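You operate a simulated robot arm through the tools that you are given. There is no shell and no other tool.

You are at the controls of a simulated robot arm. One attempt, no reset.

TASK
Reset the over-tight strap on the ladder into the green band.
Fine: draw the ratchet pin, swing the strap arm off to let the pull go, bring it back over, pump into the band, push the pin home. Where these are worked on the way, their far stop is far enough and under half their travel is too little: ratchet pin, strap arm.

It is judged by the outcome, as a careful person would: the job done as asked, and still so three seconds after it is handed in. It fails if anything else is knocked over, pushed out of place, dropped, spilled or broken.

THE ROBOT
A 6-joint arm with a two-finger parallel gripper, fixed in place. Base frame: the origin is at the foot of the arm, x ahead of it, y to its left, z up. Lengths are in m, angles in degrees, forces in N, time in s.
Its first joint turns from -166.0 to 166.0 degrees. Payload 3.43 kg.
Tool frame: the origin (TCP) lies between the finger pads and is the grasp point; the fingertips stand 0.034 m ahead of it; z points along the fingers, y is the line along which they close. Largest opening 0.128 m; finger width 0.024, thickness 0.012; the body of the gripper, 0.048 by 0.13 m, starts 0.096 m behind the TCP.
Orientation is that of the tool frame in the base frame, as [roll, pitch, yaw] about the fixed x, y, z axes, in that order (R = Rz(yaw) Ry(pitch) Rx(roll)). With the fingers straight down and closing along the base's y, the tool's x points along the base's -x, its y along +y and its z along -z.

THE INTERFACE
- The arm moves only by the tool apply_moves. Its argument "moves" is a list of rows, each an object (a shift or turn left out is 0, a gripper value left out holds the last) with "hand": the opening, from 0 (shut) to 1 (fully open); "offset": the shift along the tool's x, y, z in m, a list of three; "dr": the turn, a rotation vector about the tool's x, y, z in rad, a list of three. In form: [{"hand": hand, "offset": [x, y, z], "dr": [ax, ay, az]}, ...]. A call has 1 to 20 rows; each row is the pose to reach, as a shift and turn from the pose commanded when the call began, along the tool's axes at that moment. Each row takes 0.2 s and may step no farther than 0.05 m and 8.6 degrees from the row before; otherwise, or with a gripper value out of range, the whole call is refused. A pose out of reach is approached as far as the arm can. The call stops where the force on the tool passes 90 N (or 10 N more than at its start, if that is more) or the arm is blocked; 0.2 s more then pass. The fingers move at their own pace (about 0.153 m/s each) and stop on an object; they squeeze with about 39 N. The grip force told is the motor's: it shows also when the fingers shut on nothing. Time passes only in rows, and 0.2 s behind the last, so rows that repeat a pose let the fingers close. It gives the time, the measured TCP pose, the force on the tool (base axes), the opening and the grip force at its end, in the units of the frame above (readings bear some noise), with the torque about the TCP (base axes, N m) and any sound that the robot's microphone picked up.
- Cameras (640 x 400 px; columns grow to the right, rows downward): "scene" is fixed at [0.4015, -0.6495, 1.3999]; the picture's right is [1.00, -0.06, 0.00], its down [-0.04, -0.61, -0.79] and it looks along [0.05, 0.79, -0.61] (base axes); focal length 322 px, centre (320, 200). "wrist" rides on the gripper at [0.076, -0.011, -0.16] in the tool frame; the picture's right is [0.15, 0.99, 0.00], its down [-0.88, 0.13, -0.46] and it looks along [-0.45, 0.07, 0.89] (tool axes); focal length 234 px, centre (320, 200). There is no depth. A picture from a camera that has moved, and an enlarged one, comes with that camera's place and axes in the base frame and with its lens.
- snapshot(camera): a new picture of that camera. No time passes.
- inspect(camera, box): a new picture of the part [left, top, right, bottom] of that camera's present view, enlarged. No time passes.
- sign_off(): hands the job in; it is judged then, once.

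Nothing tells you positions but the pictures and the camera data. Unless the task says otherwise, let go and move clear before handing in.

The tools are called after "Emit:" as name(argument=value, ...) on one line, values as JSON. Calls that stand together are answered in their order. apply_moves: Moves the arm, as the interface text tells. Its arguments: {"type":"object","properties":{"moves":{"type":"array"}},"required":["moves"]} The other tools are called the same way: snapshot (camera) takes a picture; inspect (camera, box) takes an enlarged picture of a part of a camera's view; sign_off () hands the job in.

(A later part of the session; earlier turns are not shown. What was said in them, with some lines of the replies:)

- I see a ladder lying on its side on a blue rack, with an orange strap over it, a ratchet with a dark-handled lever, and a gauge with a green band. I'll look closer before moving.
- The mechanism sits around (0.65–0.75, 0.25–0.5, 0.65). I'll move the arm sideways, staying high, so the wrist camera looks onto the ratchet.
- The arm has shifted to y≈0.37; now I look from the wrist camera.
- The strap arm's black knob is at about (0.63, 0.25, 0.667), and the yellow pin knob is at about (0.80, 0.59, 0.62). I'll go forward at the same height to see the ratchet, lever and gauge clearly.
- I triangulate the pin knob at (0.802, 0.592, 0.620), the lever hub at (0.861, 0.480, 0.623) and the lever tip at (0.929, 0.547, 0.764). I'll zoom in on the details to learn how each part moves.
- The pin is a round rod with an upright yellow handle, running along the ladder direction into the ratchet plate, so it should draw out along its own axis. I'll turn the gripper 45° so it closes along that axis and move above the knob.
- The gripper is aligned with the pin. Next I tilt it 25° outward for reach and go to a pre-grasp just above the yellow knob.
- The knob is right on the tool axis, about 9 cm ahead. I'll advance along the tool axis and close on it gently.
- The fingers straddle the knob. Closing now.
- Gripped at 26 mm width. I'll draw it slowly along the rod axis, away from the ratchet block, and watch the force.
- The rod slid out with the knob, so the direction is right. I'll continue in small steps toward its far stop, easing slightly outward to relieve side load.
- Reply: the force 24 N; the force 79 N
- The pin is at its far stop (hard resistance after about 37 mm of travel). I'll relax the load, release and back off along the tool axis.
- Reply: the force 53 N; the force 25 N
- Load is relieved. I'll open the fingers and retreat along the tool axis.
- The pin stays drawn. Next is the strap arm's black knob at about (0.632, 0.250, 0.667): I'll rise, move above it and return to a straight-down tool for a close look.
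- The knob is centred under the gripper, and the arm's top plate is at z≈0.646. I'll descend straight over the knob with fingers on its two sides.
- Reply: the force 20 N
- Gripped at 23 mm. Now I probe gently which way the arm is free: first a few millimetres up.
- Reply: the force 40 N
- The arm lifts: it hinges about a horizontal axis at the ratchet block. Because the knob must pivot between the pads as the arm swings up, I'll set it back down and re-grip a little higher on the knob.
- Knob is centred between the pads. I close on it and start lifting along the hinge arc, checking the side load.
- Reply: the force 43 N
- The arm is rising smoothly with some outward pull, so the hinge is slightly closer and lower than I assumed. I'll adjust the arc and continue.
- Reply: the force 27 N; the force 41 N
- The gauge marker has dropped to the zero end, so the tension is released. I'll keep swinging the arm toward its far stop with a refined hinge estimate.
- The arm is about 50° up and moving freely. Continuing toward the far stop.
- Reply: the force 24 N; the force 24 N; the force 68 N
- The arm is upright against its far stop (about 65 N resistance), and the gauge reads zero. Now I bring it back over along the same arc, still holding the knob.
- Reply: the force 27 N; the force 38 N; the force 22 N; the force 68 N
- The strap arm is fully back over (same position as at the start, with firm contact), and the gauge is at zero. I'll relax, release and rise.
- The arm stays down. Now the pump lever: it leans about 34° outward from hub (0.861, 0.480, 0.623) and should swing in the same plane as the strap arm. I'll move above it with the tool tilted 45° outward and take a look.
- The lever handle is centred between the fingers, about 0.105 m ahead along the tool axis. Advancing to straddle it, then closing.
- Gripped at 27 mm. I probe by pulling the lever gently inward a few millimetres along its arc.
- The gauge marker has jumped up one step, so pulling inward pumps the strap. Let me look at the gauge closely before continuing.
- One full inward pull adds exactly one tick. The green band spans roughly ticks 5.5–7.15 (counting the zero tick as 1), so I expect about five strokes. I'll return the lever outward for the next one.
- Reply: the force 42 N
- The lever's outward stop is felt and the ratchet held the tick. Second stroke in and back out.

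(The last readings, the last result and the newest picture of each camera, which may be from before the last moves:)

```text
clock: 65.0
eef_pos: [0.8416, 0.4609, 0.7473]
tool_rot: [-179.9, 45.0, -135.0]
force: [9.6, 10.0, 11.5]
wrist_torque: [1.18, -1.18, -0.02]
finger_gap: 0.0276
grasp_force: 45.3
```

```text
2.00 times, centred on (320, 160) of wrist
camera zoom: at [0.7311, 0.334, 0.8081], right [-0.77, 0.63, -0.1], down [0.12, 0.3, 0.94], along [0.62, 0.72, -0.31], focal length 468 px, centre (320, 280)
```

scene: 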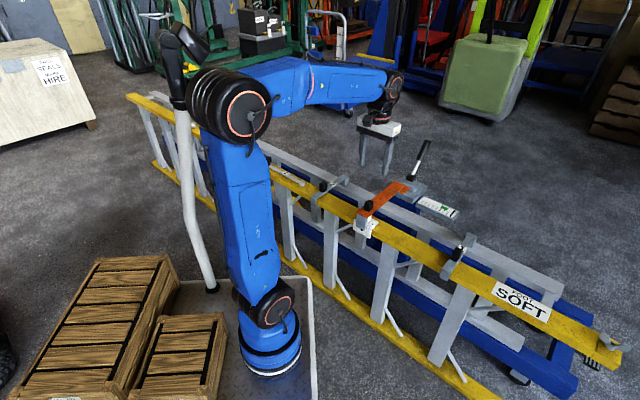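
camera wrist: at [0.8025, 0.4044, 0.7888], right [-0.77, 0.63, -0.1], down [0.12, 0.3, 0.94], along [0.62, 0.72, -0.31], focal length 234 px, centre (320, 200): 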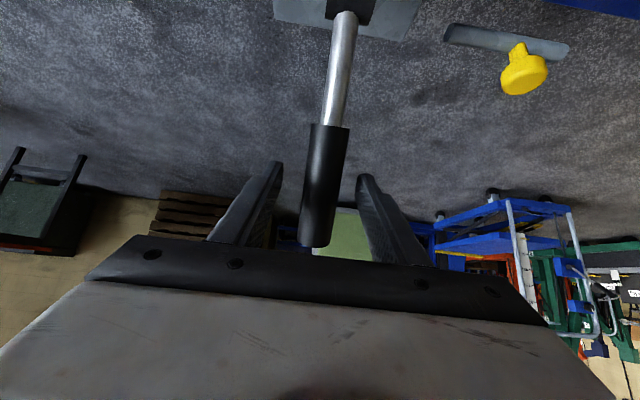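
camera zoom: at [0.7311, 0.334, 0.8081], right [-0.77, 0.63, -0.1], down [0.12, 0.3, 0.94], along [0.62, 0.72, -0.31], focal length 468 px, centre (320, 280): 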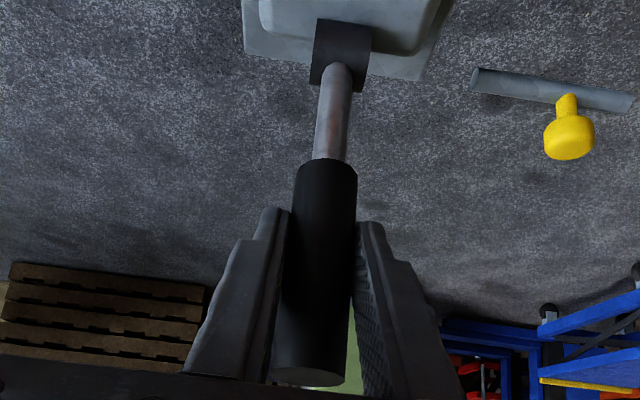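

Tick 3 now (two strokes done, +1 each). Third stroke: return out and pull in again.

Emit:
apply_moves(moves=[{"hand": 0, "offset": [-0.0038, 0, 0.0025]}, {"offset": [-0.0128, 0, 0.0094]}, {"offset": [-0.0211, 0, 0.0171]}, {"offset": [-0.0288, 0, 0.0254]}, {"offset": [-0.0357, 0, 0.0344]}, {"offset": [-0.0418, 0, 0.044]}, {"offset": [-0.047, 0, 0.0541]}, {"offset": [-0.0513, 0, 0.0645]}, {"offset": [-0.0547, 0, 0.0754]}, {"offset": [-0.0562, 0, 0.0815]}, {"offset": [-0.0513, 0, 0.0645]}, {"offset": [-0.047, 0, 0.0541]}, {"offset": [-0.0418, 0, 0.044]}, {"offset": [-0.0357, 0, 0.0344]}, {"offset": [-0.0288, 0, 0.0254]}, {"offset": [-0.0211, 0, 0.0171]}, {"offset": [-0.0128, 0, 0.0094]}, {"offset": [-0.0038, 0, 0.0025]}, {"offset": [0, 0, 0]}, {"offset": [0, 0, 0]}])

Emit:
inspect(camera="scene", box=[418, 190, 464, 225])

Emit:
inspect(camera="wrist", box=[200, 60, 440, 260])

```text
clock: 69.2
eef_pos: [0.8418, 0.461, 0.7476]
tool_rot: [-179.9, 45.0, -134.9]
force: [17.3, 2.2, 14.1]
wrist_torque: [1.0, -1.28, -0.09]
finger_gap: 0.0275
grasp_force: 45.2
```

```text
11.43 times, centred on (441, 208) of scene
camera zoom: at [0.4015, -0.6495, 1.3999], right [1.0, -0.06, 0.0], down [-0.04, -0.61, -0.79], along [0.05, 0.79, -0.61], focal length 3682 px, centre (-1063, 114)
```

zoom: 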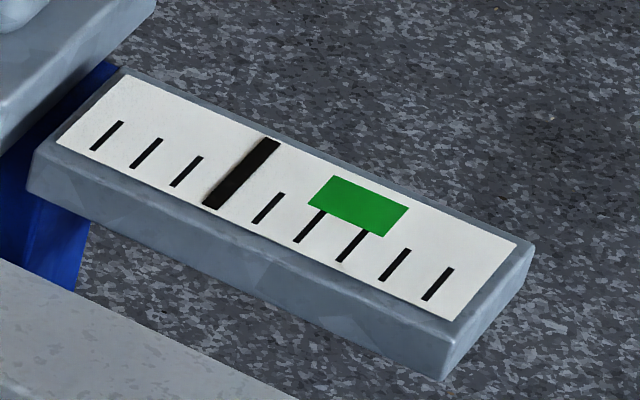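

```text
2.00 times, centred on (320, 160) of wrist
camera zoom: at [0.7311, 0.3341, 0.8084], right [-0.77, 0.63, -0.1], down [0.12, 0.3, 0.95], along [0.62, 0.72, -0.31], focal length 468 px, centre (320, 280)
```

zoom: 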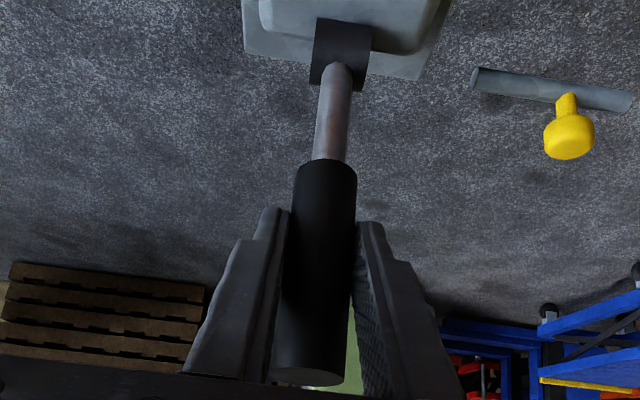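

Tick 4. Fourth stroke.

Emit:
apply_moves(moves=[{"hand": 0, "offset": [-0.0038, 0, 0.0025]}, {"offset": [-0.0128, 0, 0.0094]}, {"offset": [-0.0211, 0, 0.0171]}, {"offset": [-0.0288, 0, 0.0254]}, {"offset": [-0.0357, 0, 0.0344]}, {"offset": [-0.0418, 0, 0.044]}, {"offset": [-0.047, 0, 0.0541]}, {"offset": [-0.0513, 0, 0.0645]}, {"offset": [-0.0547, 0, 0.0754]}, {"offset": [-0.0562, 0, 0.0815]}, {"offset": [-0.0513, 0, 0.0645]}, {"offset": [-0.047, 0, 0.0541]}, {"offset": [-0.0418, 0, 0.044]}, {"offset": [-0.0357, 0, 0.0344]}, {"offset": [-0.0288, 0, 0.0254]}, {"offset": [-0.0211, 0, 0.0171]}, {"offset": [-0.0128, 0, 0.0094]}, {"offset": [-0.0038, 0, 0.0025]}, {"offset": [0, 0, 0]}, {"offset": [0, 0, 0]}])

Emit:
inspect(camera="scene", box=[418, 190, 464, 225])

Emit:
inspect(camera="wrist", box=[200, 60, 440, 260])

```text
clock: 73.4
eef_pos: [0.8414, 0.4592, 0.7477]
tool_rot: [180.0, 45.0, -135.0]
force: [8.2, 9.3, 11.8]
wrist_torque: [1.09, -1.1, 0.02]
finger_gap: 0.0272
grasp_force: 45.2
```

```text
11.43 times, centred on (441, 208) of scene
camera zoom: at [0.4015, -0.6495, 1.3999], right [1.0, -0.06, 0.0], down [-0.04, -0.61, -0.79], along [0.05, 0.79, -0.61], focal length 3682 px, centre (-1063, 114)
```

zoom: 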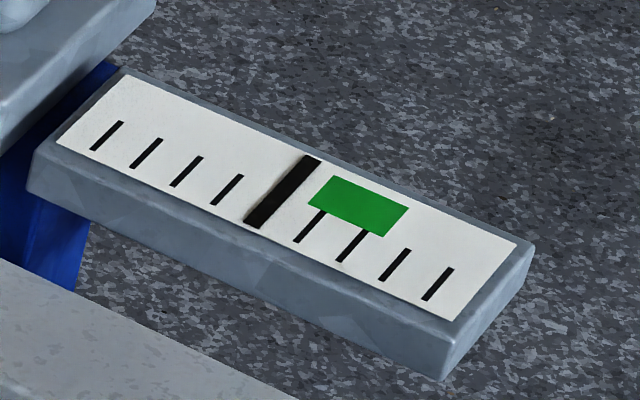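

```text
2.00 times, centred on (320, 160) of wrist
camera zoom: at [0.7312, 0.3341, 0.8079], right [-0.77, 0.63, -0.1], down [0.12, 0.3, 0.94], along [0.62, 0.72, -0.31], focal length 468 px, centre (320, 280)
```

zoom: 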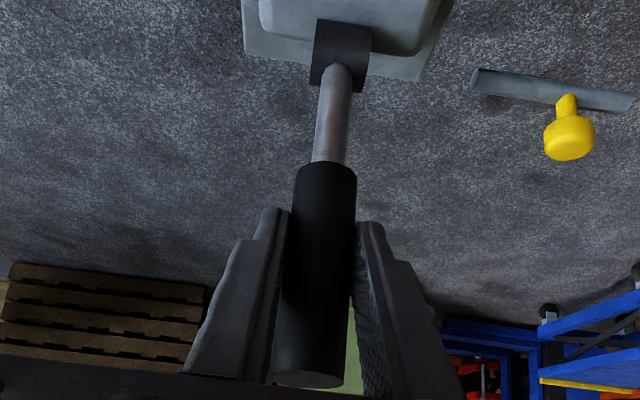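

Tick 5, just short of the green. The fifth stroke should put the marker inside the band.

Emit:
apply_moves(moves=[{"hand": 0, "offset": [-0.0038, 0, 0.0025]}, {"offset": [-0.0128, 0, 0.0094]}, {"offset": [-0.0211, 0, 0.0171]}, {"offset": [-0.0288, 0, 0.0254]}, {"offset": [-0.0357, 0, 0.0344]}, {"offset": [-0.0418, 0, 0.044]}, {"offset": [-0.047, 0, 0.0541]}, {"offset": [-0.0513, 0, 0.0645]}, {"offset": [-0.0547, 0, 0.0754]}, {"offset": [-0.0562, 0, 0.0815]}, {"offset": [-0.0513, 0, 0.0645]}, {"offset": [-0.047, 0, 0.0541]}, {"offset": [-0.0418, 0, 0.044]}, {"offset": [-0.0357, 0, 0.0344]}, {"offset": [-0.0288, 0, 0.0254]}, {"offset": [-0.0211, 0, 0.0171]}, {"offset": [-0.0128, 0, 0.0094]}, {"offset": [-0.0038, 0, 0.0025]}, {"offset": [0, 0, 0]}, {"offset": [0, 0, 0]}])

Emit:
inspect(camera="scene", box=[418, 190, 464, 225])

Emit:
inspect(camera="scene", box=[340, 110, 480, 240])

```text
clock: 77.6
eef_pos: [0.8427, 0.4608, 0.7481]
tool_rot: [-180.0, 45.0, -135.0]
force: [14.2, 3.6, 11.1]
wrist_torque: [0.99, -1.18, -0.07]
finger_gap: 0.0272
grasp_force: 44.6
```

```text
11.43 times, centred on (441, 208) of scene
camera zoom: at [0.4015, -0.6495, 1.3999], right [1.0, -0.06, 0.0], down [-0.04, -0.61, -0.79], along [0.05, 0.79, -0.61], focal length 3682 px, centre (-1063, 114)
```

zoom: 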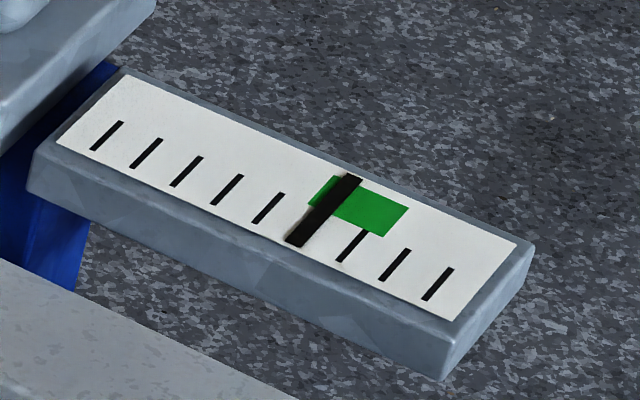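

```text
3.08 times, centred on (410, 175) of scene
camera zoom: at [0.4015, -0.6495, 1.3999], right [1.0, -0.06, 0.0], down [-0.04, -0.61, -0.79], along [0.05, 0.79, -0.61], focal length 991 px, centre (43, 277)
```

zoom: 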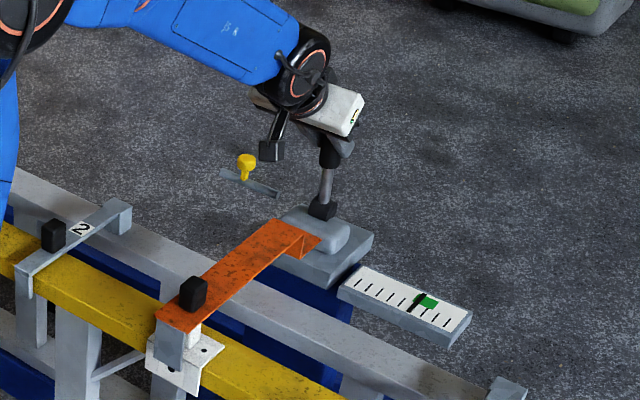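

The marker is now inside the green band (a sixth stroke would sit on its upper edge, so I stop here). I'll return the lever to its rest position and release it.

Emit:
apply_moves(moves=[{"hand": 0, "offset": [-0.0038, 0, 0.0025]}, {"offset": [-0.0128, 0, 0.0094]}, {"offset": [-0.0211, 0, 0.0171]}, {"offset": [-0.0288, 0, 0.0254]}, {"offset": [-0.0357, 0, 0.0344]}, {"offset": [-0.0418, 0, 0.044]}, {"offset": [-0.047, 0, 0.0541]}, {"offset": [-0.0513, 0, 0.0645]}, {"offset": [-0.0547, 0, 0.0754]}, {"offset": [-0.0558, 0, 0.0795]}, {"offset": [-0.0558, 0, 0.0795]}])

Emit:
inspect(camera="scene", box=[390, 130, 470, 225])

```text
clock: 80.0
eef_pos: [0.9097, 0.5276, 0.7331]
tool_rot: [180.0, 45.2, -135.0]
force: [-27.0, -32.2, 11.7]
wrist_torque: [-0.21, 0.15, -0.02]
finger_gap: 0.0276
grasp_force: 44.3
```

```text
4.21 times, centred on (430, 178) of scene
camera zoom: at [0.4015, -0.6495, 1.3999], right [1.0, -0.06, 0.0], down [-0.04, -0.61, -0.79], along [0.05, 0.79, -0.61], focal length 1357 px, centre (-143, 295)
```

zoom: 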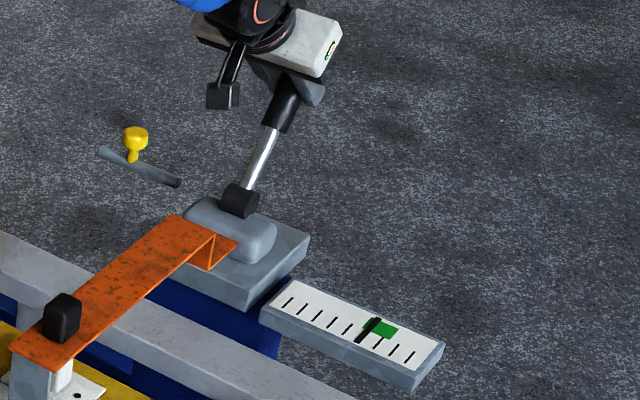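

Emit:
apply_moves(moves=[{"hand": 0, "offset": [0.0002, 0, -0.0012]}, {"hand": 0.3, "offset": [0.0002, 0, -0.0012]}, {"hand": 0.5, "offset": [0.0002, 0, -0.0012]}, {"hand": 0.5, "offset": [0, 0, -0.04]}, {"hand": 0.5, "offset": [0, 0, -0.08]}, {"hand": 0.5, "offset": [0, 0, -0.12]}, {"hand": 0.5, "offset": [0, 0, -0.15]}, {"hand": 0.5, "offset": [0, 0, -0.15]}])

Emit:
snapshot(camera="wrist")

Emit:
inspect(camera="scene", box=[340, 110, 480, 240])

```text
clock: 81.8
eef_pos: [0.8359, 0.4536, 0.8374]
tool_rot: [-179.9, 45.0, -135.0]
force: [-0.3, -0.2, 0.4]
wrist_torque: [0.01, 0.01, -0.02]
finger_gap: 0.064
grasp_force: 0.1
```

```text
taken
camera wrist: at [0.724, 0.3266, 0.898], right [-0.77, 0.63, -0.1], down [0.12, 0.3, 0.94], along [0.62, 0.72, -0.31], focal length 234 px, centre (320, 200)
```

wrist: 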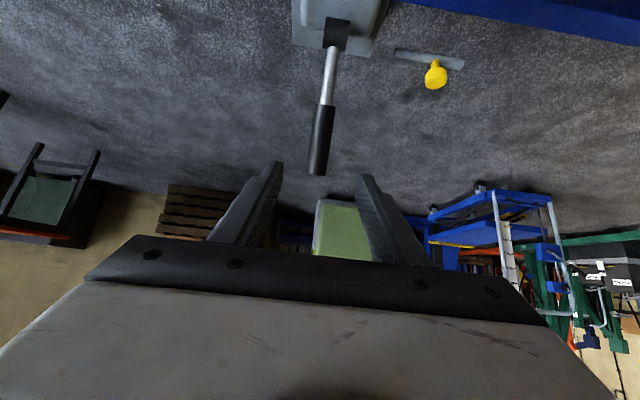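

```text
3.08 times, centred on (410, 175) of scene
camera zoom: at [0.4015, -0.6495, 1.3999], right [1.0, -0.06, 0.0], down [-0.04, -0.61, -0.79], along [0.05, 0.79, -0.61], focal length 991 px, centre (43, 277)
```

zoom: 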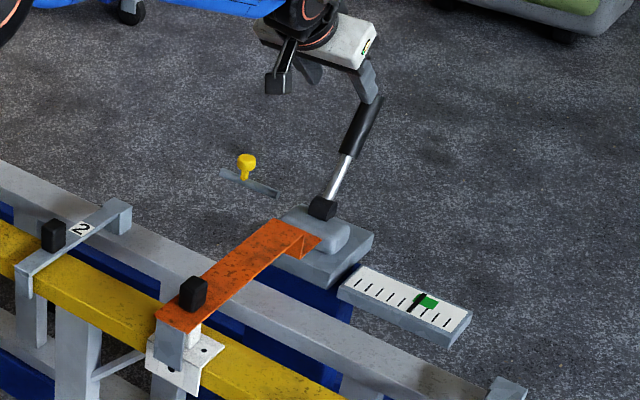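

The lever is at rest and the marker stays in the green. Now back to the pin: I go to the pose in front of its drawn position, tilting back to 25°.

Emit:
apply_moves(moves=[{"hand": 0.5, "offset": [0, 0.045, 0], "dr": [0, 0.058, 0]}, {"offset": [0, 0.09, 0], "dr": [0, 0.116, 0]}, {"offset": [0.01, 0.125, 0.02], "dr": [0, 0.174, 0]}, {"offset": [0.03, 0.14, 0.05], "dr": [0, 0.233, 0]}, {"offset": [0.05, 0.15, 0.08], "dr": [0, 0.291, 0]}, {"offset": [0.0632, 0.1539, 0.1012], "dr": [0, 0.349, 0]}, {"offset": [0.0632, 0.1539, 0.1012], "dr": [0, 0.349, 0]}])

Emit:
snapshot(camera="wrist")

Emit:
inspect(camera="scene", box=[340, 110, 480, 240])

```text
clock: 83.4
eef_pos: [0.7445, 0.5818, 0.7221]
tool_rot: [-180.0, 25.0, -134.9]
force: [-0.6, -0.2, 0.2]
wrist_torque: [-0.03, 0.0, 0.01]
finger_gap: 0.0639
grasp_force: 0.1
```

```text
taken
camera wrist: at [0.6549, 0.4763, 0.8353], right [-0.79, 0.61, -0.06], down [0.34, 0.52, 0.78], along [0.51, 0.6, -0.62], focal length 234 px, centre (320, 200)
```

wrist: 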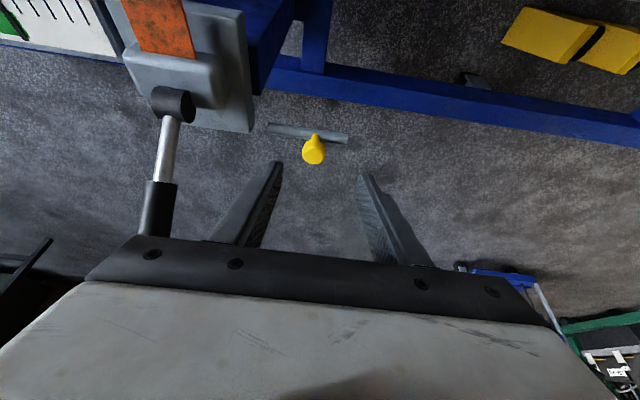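

```text
3.08 times, centred on (410, 175) of scene
camera zoom: at [0.4015, -0.6495, 1.3999], right [1.0, -0.06, 0.0], down [-0.04, -0.61, -0.79], along [0.05, 0.79, -0.61], focal length 991 px, centre (43, 277)
```

zoom: 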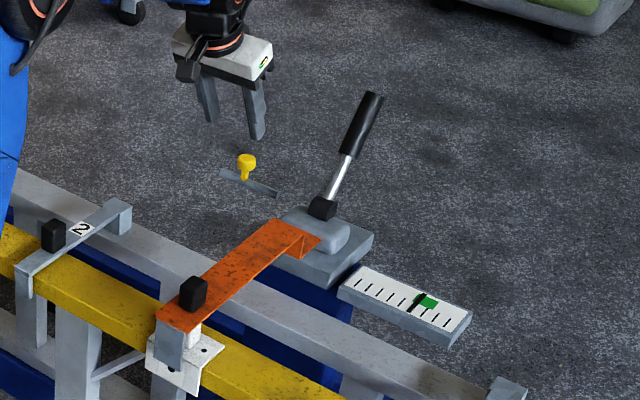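

The pin knob is right ahead. Advancing and gripping it again.

Emit:
apply_moves(moves=[{"hand": 0.5, "offset": [0, -0.003, 0.035]}, {"offset": [0, -0.004, 0.07]}, {"offset": [0, -0.004, 0.095]}, {"offset": [0, -0.004, 0.1015]}, {"offset": [0, -0.004, 0.1015]}])

Emit:
inspect(camera="wrist", box=[200, 80, 440, 280])

```text
clock: 84.6
eef_pos: [0.7774, 0.608, 0.6302]
tool_rot: [-180.0, 25.1, -135.0]
force: [-1.2, -3.0, 7.8]
wrist_torque: [-0.28, -0.1, -0.2]
finger_gap: 0.0639
grasp_force: 0.1
```

```text
2.00 times, centred on (320, 180) of wrist
camera zoom: at [0.6884, 0.5031, 0.7433], right [-0.79, 0.61, -0.06], down [0.34, 0.52, 0.79], along [0.51, 0.6, -0.62], focal length 468 px, centre (320, 240)
```

zoom: 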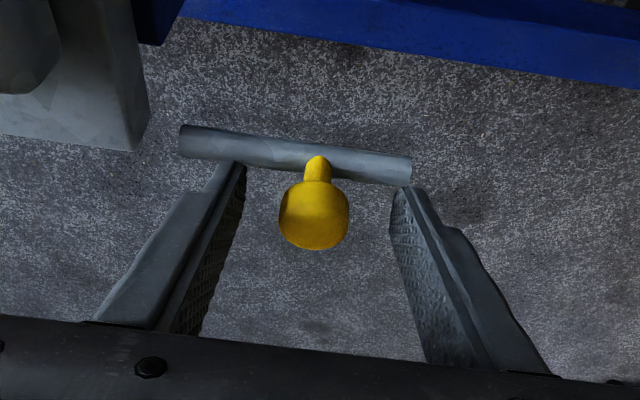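

Emit:
apply_moves(moves=[{"hand": 0.4, "offset": [0, 0, -0.0015]}, {"hand": 0.25, "offset": [0, 0, -0.0015]}, {"hand": 0.1, "offset": [0, 0, -0.0015]}, {"hand": 0.0, "offset": [0, 0, -0.0015]}, {"hand": 0.0, "offset": [0, 0, -0.0015]}, {"hand": 0.0, "offset": [0, 0, -0.0015]}])

Emit:
inspect(camera="wrist", box=[200, 80, 440, 280])

```text
clock: 86.0
eef_pos: [0.7774, 0.6067, 0.6293]
tool_rot: [180.0, 25.0, -135.0]
force: [-1.8, -1.2, -4.2]
wrist_torque: [-0.05, 0.06, -0.01]
finger_gap: 0.0261
grasp_force: 44.9
```

```text
2.00 times, centred on (320, 180) of wrist
camera zoom: at [0.6882, 0.5029, 0.7435], right [-0.79, 0.61, -0.06], down [0.34, 0.52, 0.78], along [0.51, 0.6, -0.62], focal length 468 px, centre (320, 240)
```

zoom: 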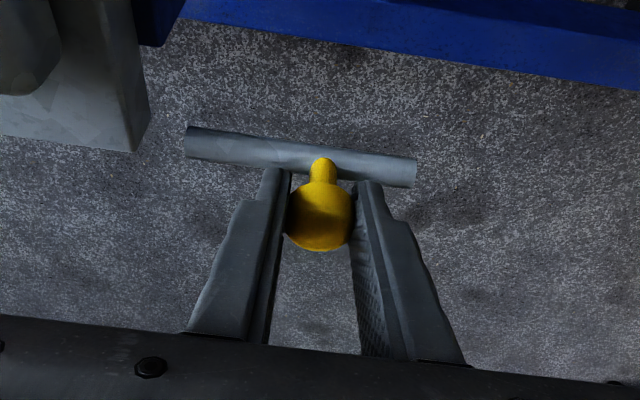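

Gripped. Pushing the pin home along its axis in small steps.

Emit:
apply_moves(moves=[{"hand": 0, "offset": [0, -0.004, 0]}, {"offset": [0, -0.008, 0]}, {"offset": [0, -0.012, 0]}, {"offset": [0, -0.016, 0]}, {"offset": [0, -0.016, 0]}])

```text
clock: 87.2
eef_pos: [0.7898, 0.5967, 0.6297]
tool_rot: [180.0, 25.0, -135.0]
force: [-4.3, -3.8, -9.2]
wrist_torque: [-0.03, 0.1, -0.01]
finger_gap: 0.0261
grasp_force: 44.3
```

Emit:
apply_moves(moves=[{"hand": 0, "offset": [0, -0.004, 0]}, {"offset": [0, -0.008, 0]}, {"offset": [0, -0.011, 0]}, {"offset": [0, -0.014, 0]}, {"offset": [0, -0.014, 0]}])

Emit:
inspect(camera="wrist", box=[200, 80, 440, 280])

```text
clock: 88.4
eef_pos: [0.7995, 0.5873, 0.6293]
tool_rot: [-179.9, 25.1, -134.9]
force: [-8.3, -2.3, -14.7]
wrist_torque: [-0.11, 0.22, 0.0]
finger_gap: 0.026
grasp_force: 45.0
```

```text
2.00 times, centred on (320, 180) of wrist
camera zoom: at [0.7095, 0.4818, 0.7436], right [-0.79, 0.61, -0.06], down [0.34, 0.52, 0.78], along [0.51, 0.6, -0.62], focal length 468 px, centre (320, 240)
```

zoom: 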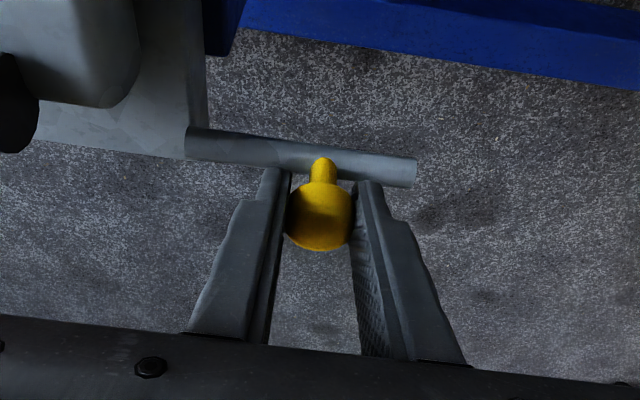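

Emit:
apply_moves(moves=[{"hand": 0, "offset": [0, -0.0015, 0]}, {"offset": [0, -0.003, 0]}, {"offset": [0, -0.0045, 0]}, {"offset": [0, -0.0045, 0]}])

```text
clock: 89.4
eef_pos: [0.7995, 0.5863, 0.6293]
tool_rot: [179.9, 24.9, -134.9]
force: [-43.2, 24.9, -14.0]
wrist_torque: [0.24, 0.54, 0.32]
finger_gap: 0.0258
grasp_force: 45.0
```

The pin is against its home stop (about 48 N, same position as at the start). I'll relax the load, release and retreat.

Emit:
apply_moves(moves=[{"hand": 0, "offset": [0, 0.002, 0]}, {"hand": 0, "offset": [0, 0.0035, 0]}, {"hand": 0, "offset": [0, 0.0035, 0]}])

```text
clock: 90.2
eef_pos: [0.7993, 0.5852, 0.6295]
tool_rot: [180.0, 25.0, -135.0]
force: [-36.5, 14.0, -11.7]
wrist_torque: [0.0, 0.55, 0.12]
finger_gap: 0.0263
grasp_force: 45.1
```

Emit:
apply_moves(moves=[{"hand": 0, "offset": [0, 0.001, 0]}, {"hand": 0, "offset": [0, 0.0018, 0]}, {"hand": 0, "offset": [0, 0.0018, 0]}])

```text
clock: 91.0
eef_pos: [0.7987, 0.5859, 0.6288]
tool_rot: [180.0, 25.0, -135.0]
force: [-18.9, -0.6, -7.6]
wrist_torque: [-0.19, 0.33, 0.05]
finger_gap: 0.0262
grasp_force: 45.7
```

Emit:
apply_moves(moves=[{"hand": 0, "offset": [0, 0.0006, 0]}, {"hand": 0, "offset": [0, 0.0006, 0]}, {"hand": 0.3, "offset": [0, 0.0006, 0]}, {"hand": 0.5, "offset": [0, 0.0006, 0]}, {"hand": 0.5, "offset": [0, 0, -0.03]}, {"hand": 0.5, "offset": [0, 0, -0.07]}, {"hand": 0.5, "offset": [0, 0, -0.11]}, {"hand": 0.5, "offset": [0, 0, -0.11]}])

Emit:
snapshot(camera="wrist")

Emit:
inspect(camera="scene", box=[340, 110, 480, 240])

Emit:
inspect(camera="scene", box=[380, 130, 470, 225])

```text
clock: 92.8
eef_pos: [0.7653, 0.5537, 0.7307]
tool_rot: [-180.0, 25.0, -135.0]
force: [-0.4, 0.0, 0.2]
wrist_torque: [0.0, -0.04, -0.01]
finger_gap: 0.064
grasp_force: 0.1
```

```text
taken
camera wrist: at [0.6754, 0.4486, 0.8441], right [-0.79, 0.61, -0.06], down [0.34, 0.52, 0.79], along [0.51, 0.6, -0.62], focal length 234 px, centre (320, 200)
```

wrist: 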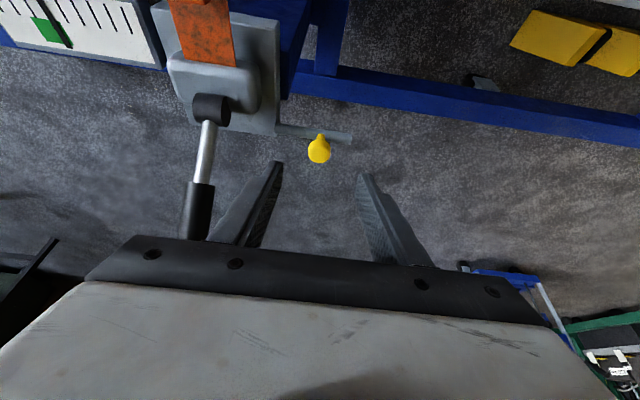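

```text
3.08 times, centred on (410, 175) of scene
camera zoom: at [0.4015, -0.6495, 1.3999], right [1.0, -0.06, 0.0], down [-0.04, -0.61, -0.79], along [0.05, 0.79, -0.61], focal length 991 px, centre (43, 277)
```

zoom: 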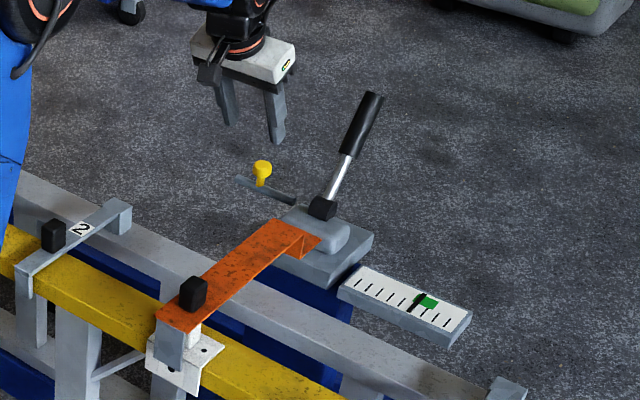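

```text
4.21 times, centred on (425, 178) of scene
camera zoom: at [0.4015, -0.6495, 1.3999], right [1.0, -0.06, 0.0], down [-0.04, -0.61, -0.79], along [0.05, 0.79, -0.61], focal length 1357 px, centre (-122, 295)
```

zoom: 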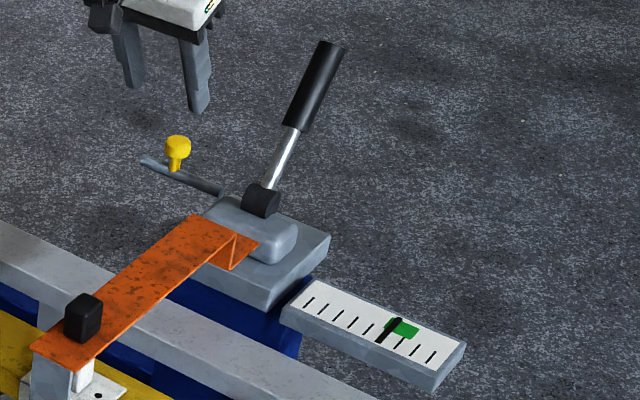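

The pin is back exactly where it started, the arm is down, the lever is at rest and the marker is in the green. I'll move the gripper well clear and do a last check.

Emit:
apply_moves(moves=[{"hand": 0.5, "offset": [-0.017, 0, -0.036]}, {"offset": [-0.034, 0, -0.072]}, {"offset": [-0.02, 0, -0.11]}, {"offset": [0.0, 0, -0.15]}, {"offset": [0.02, 0, -0.19]}, {"offset": [0.02, 0, -0.19]}, {"offset": [0.02, 0, -0.19]}, {"offset": [0.02, 0, -0.19]}])

Emit:
snapshot(camera="scene")

Emit:
inspect(camera="scene", box=[418, 190, 464, 225])

Emit:
inspect(camera="scene", box=[330, 130, 490, 250])

```text
clock: 94.6
eef_pos: [0.6956, 0.486, 0.8932]
tool_rot: [-180.0, 25.1, -135.0]
force: [0.8, 0.3, -0.3]
wrist_torque: [0.0, 0.01, -0.02]
finger_gap: 0.0639
grasp_force: 0.1
```

```text
taken
```

scene: 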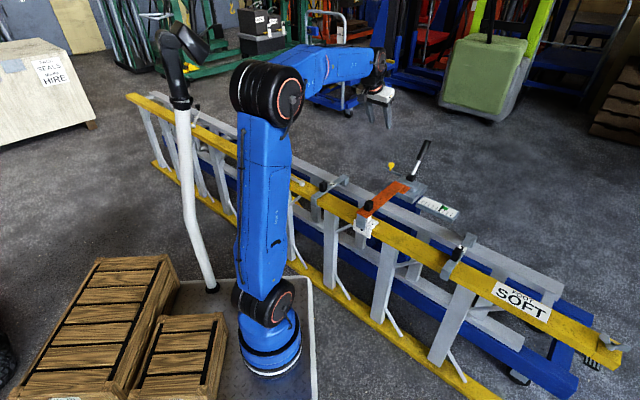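

```text
11.43 times, centred on (441, 208) of scene
camera zoom: at [0.4015, -0.6495, 1.3999], right [1.0, -0.06, 0.0], down [-0.04, -0.61, -0.79], along [0.05, 0.79, -0.61], focal length 3682 px, centre (-1063, 114)
```

zoom: 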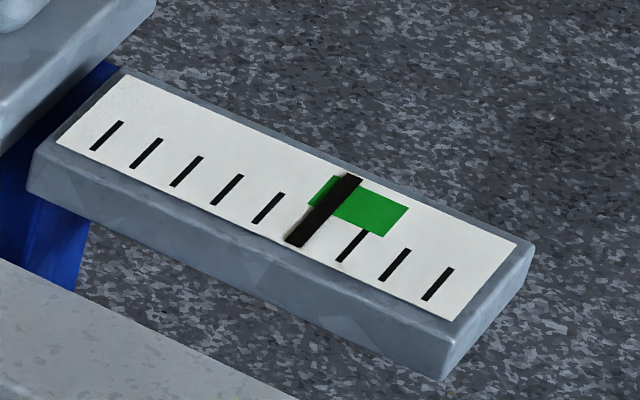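

```text
3.33 times, centred on (410, 190) of scene
camera zoom: at [0.4015, -0.6495, 1.3999], right [1.0, -0.06, 0.0], down [-0.04, -0.61, -0.79], along [0.05, 0.79, -0.61], focal length 1074 px, centre (20, 233)
```

zoom: 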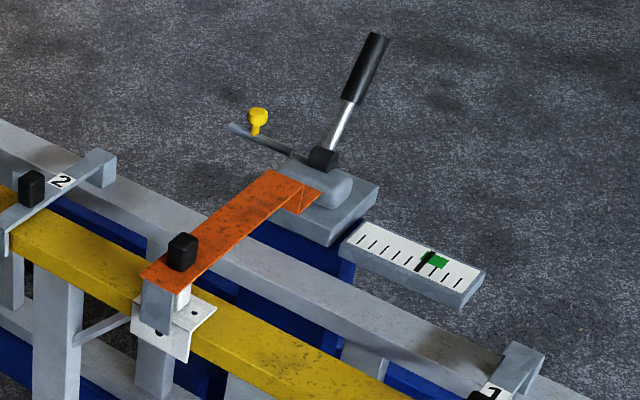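

The strap reads inside the green band, the pin is home, the strap arm is over the ladder, the lever is at rest and everything else looks undisturbed. Handing in.

Emit:
sign_off()

```text
The job is handed in.
```

The strap on the ladder is reset. The gauge marker sits inside the green band, about a third of the way in from its lower edge, and was still there after I moved the arm clear.

- **Ratchet pin:** I drew it to its far stop for the work, then pushed it back to its home stop, in the same place as at the start.
- **Strap arm:** I swung it up to its far stop, and the gauge dropped to zero. It is now back over the ladder where it began.
- **Pumping:** It took five strokes of the lever, one tick each. I stopped there because a sixth would have put the marker at the band's upper edge. The lever is back at rest.

In the last pictures nothing else looked moved or knocked over.
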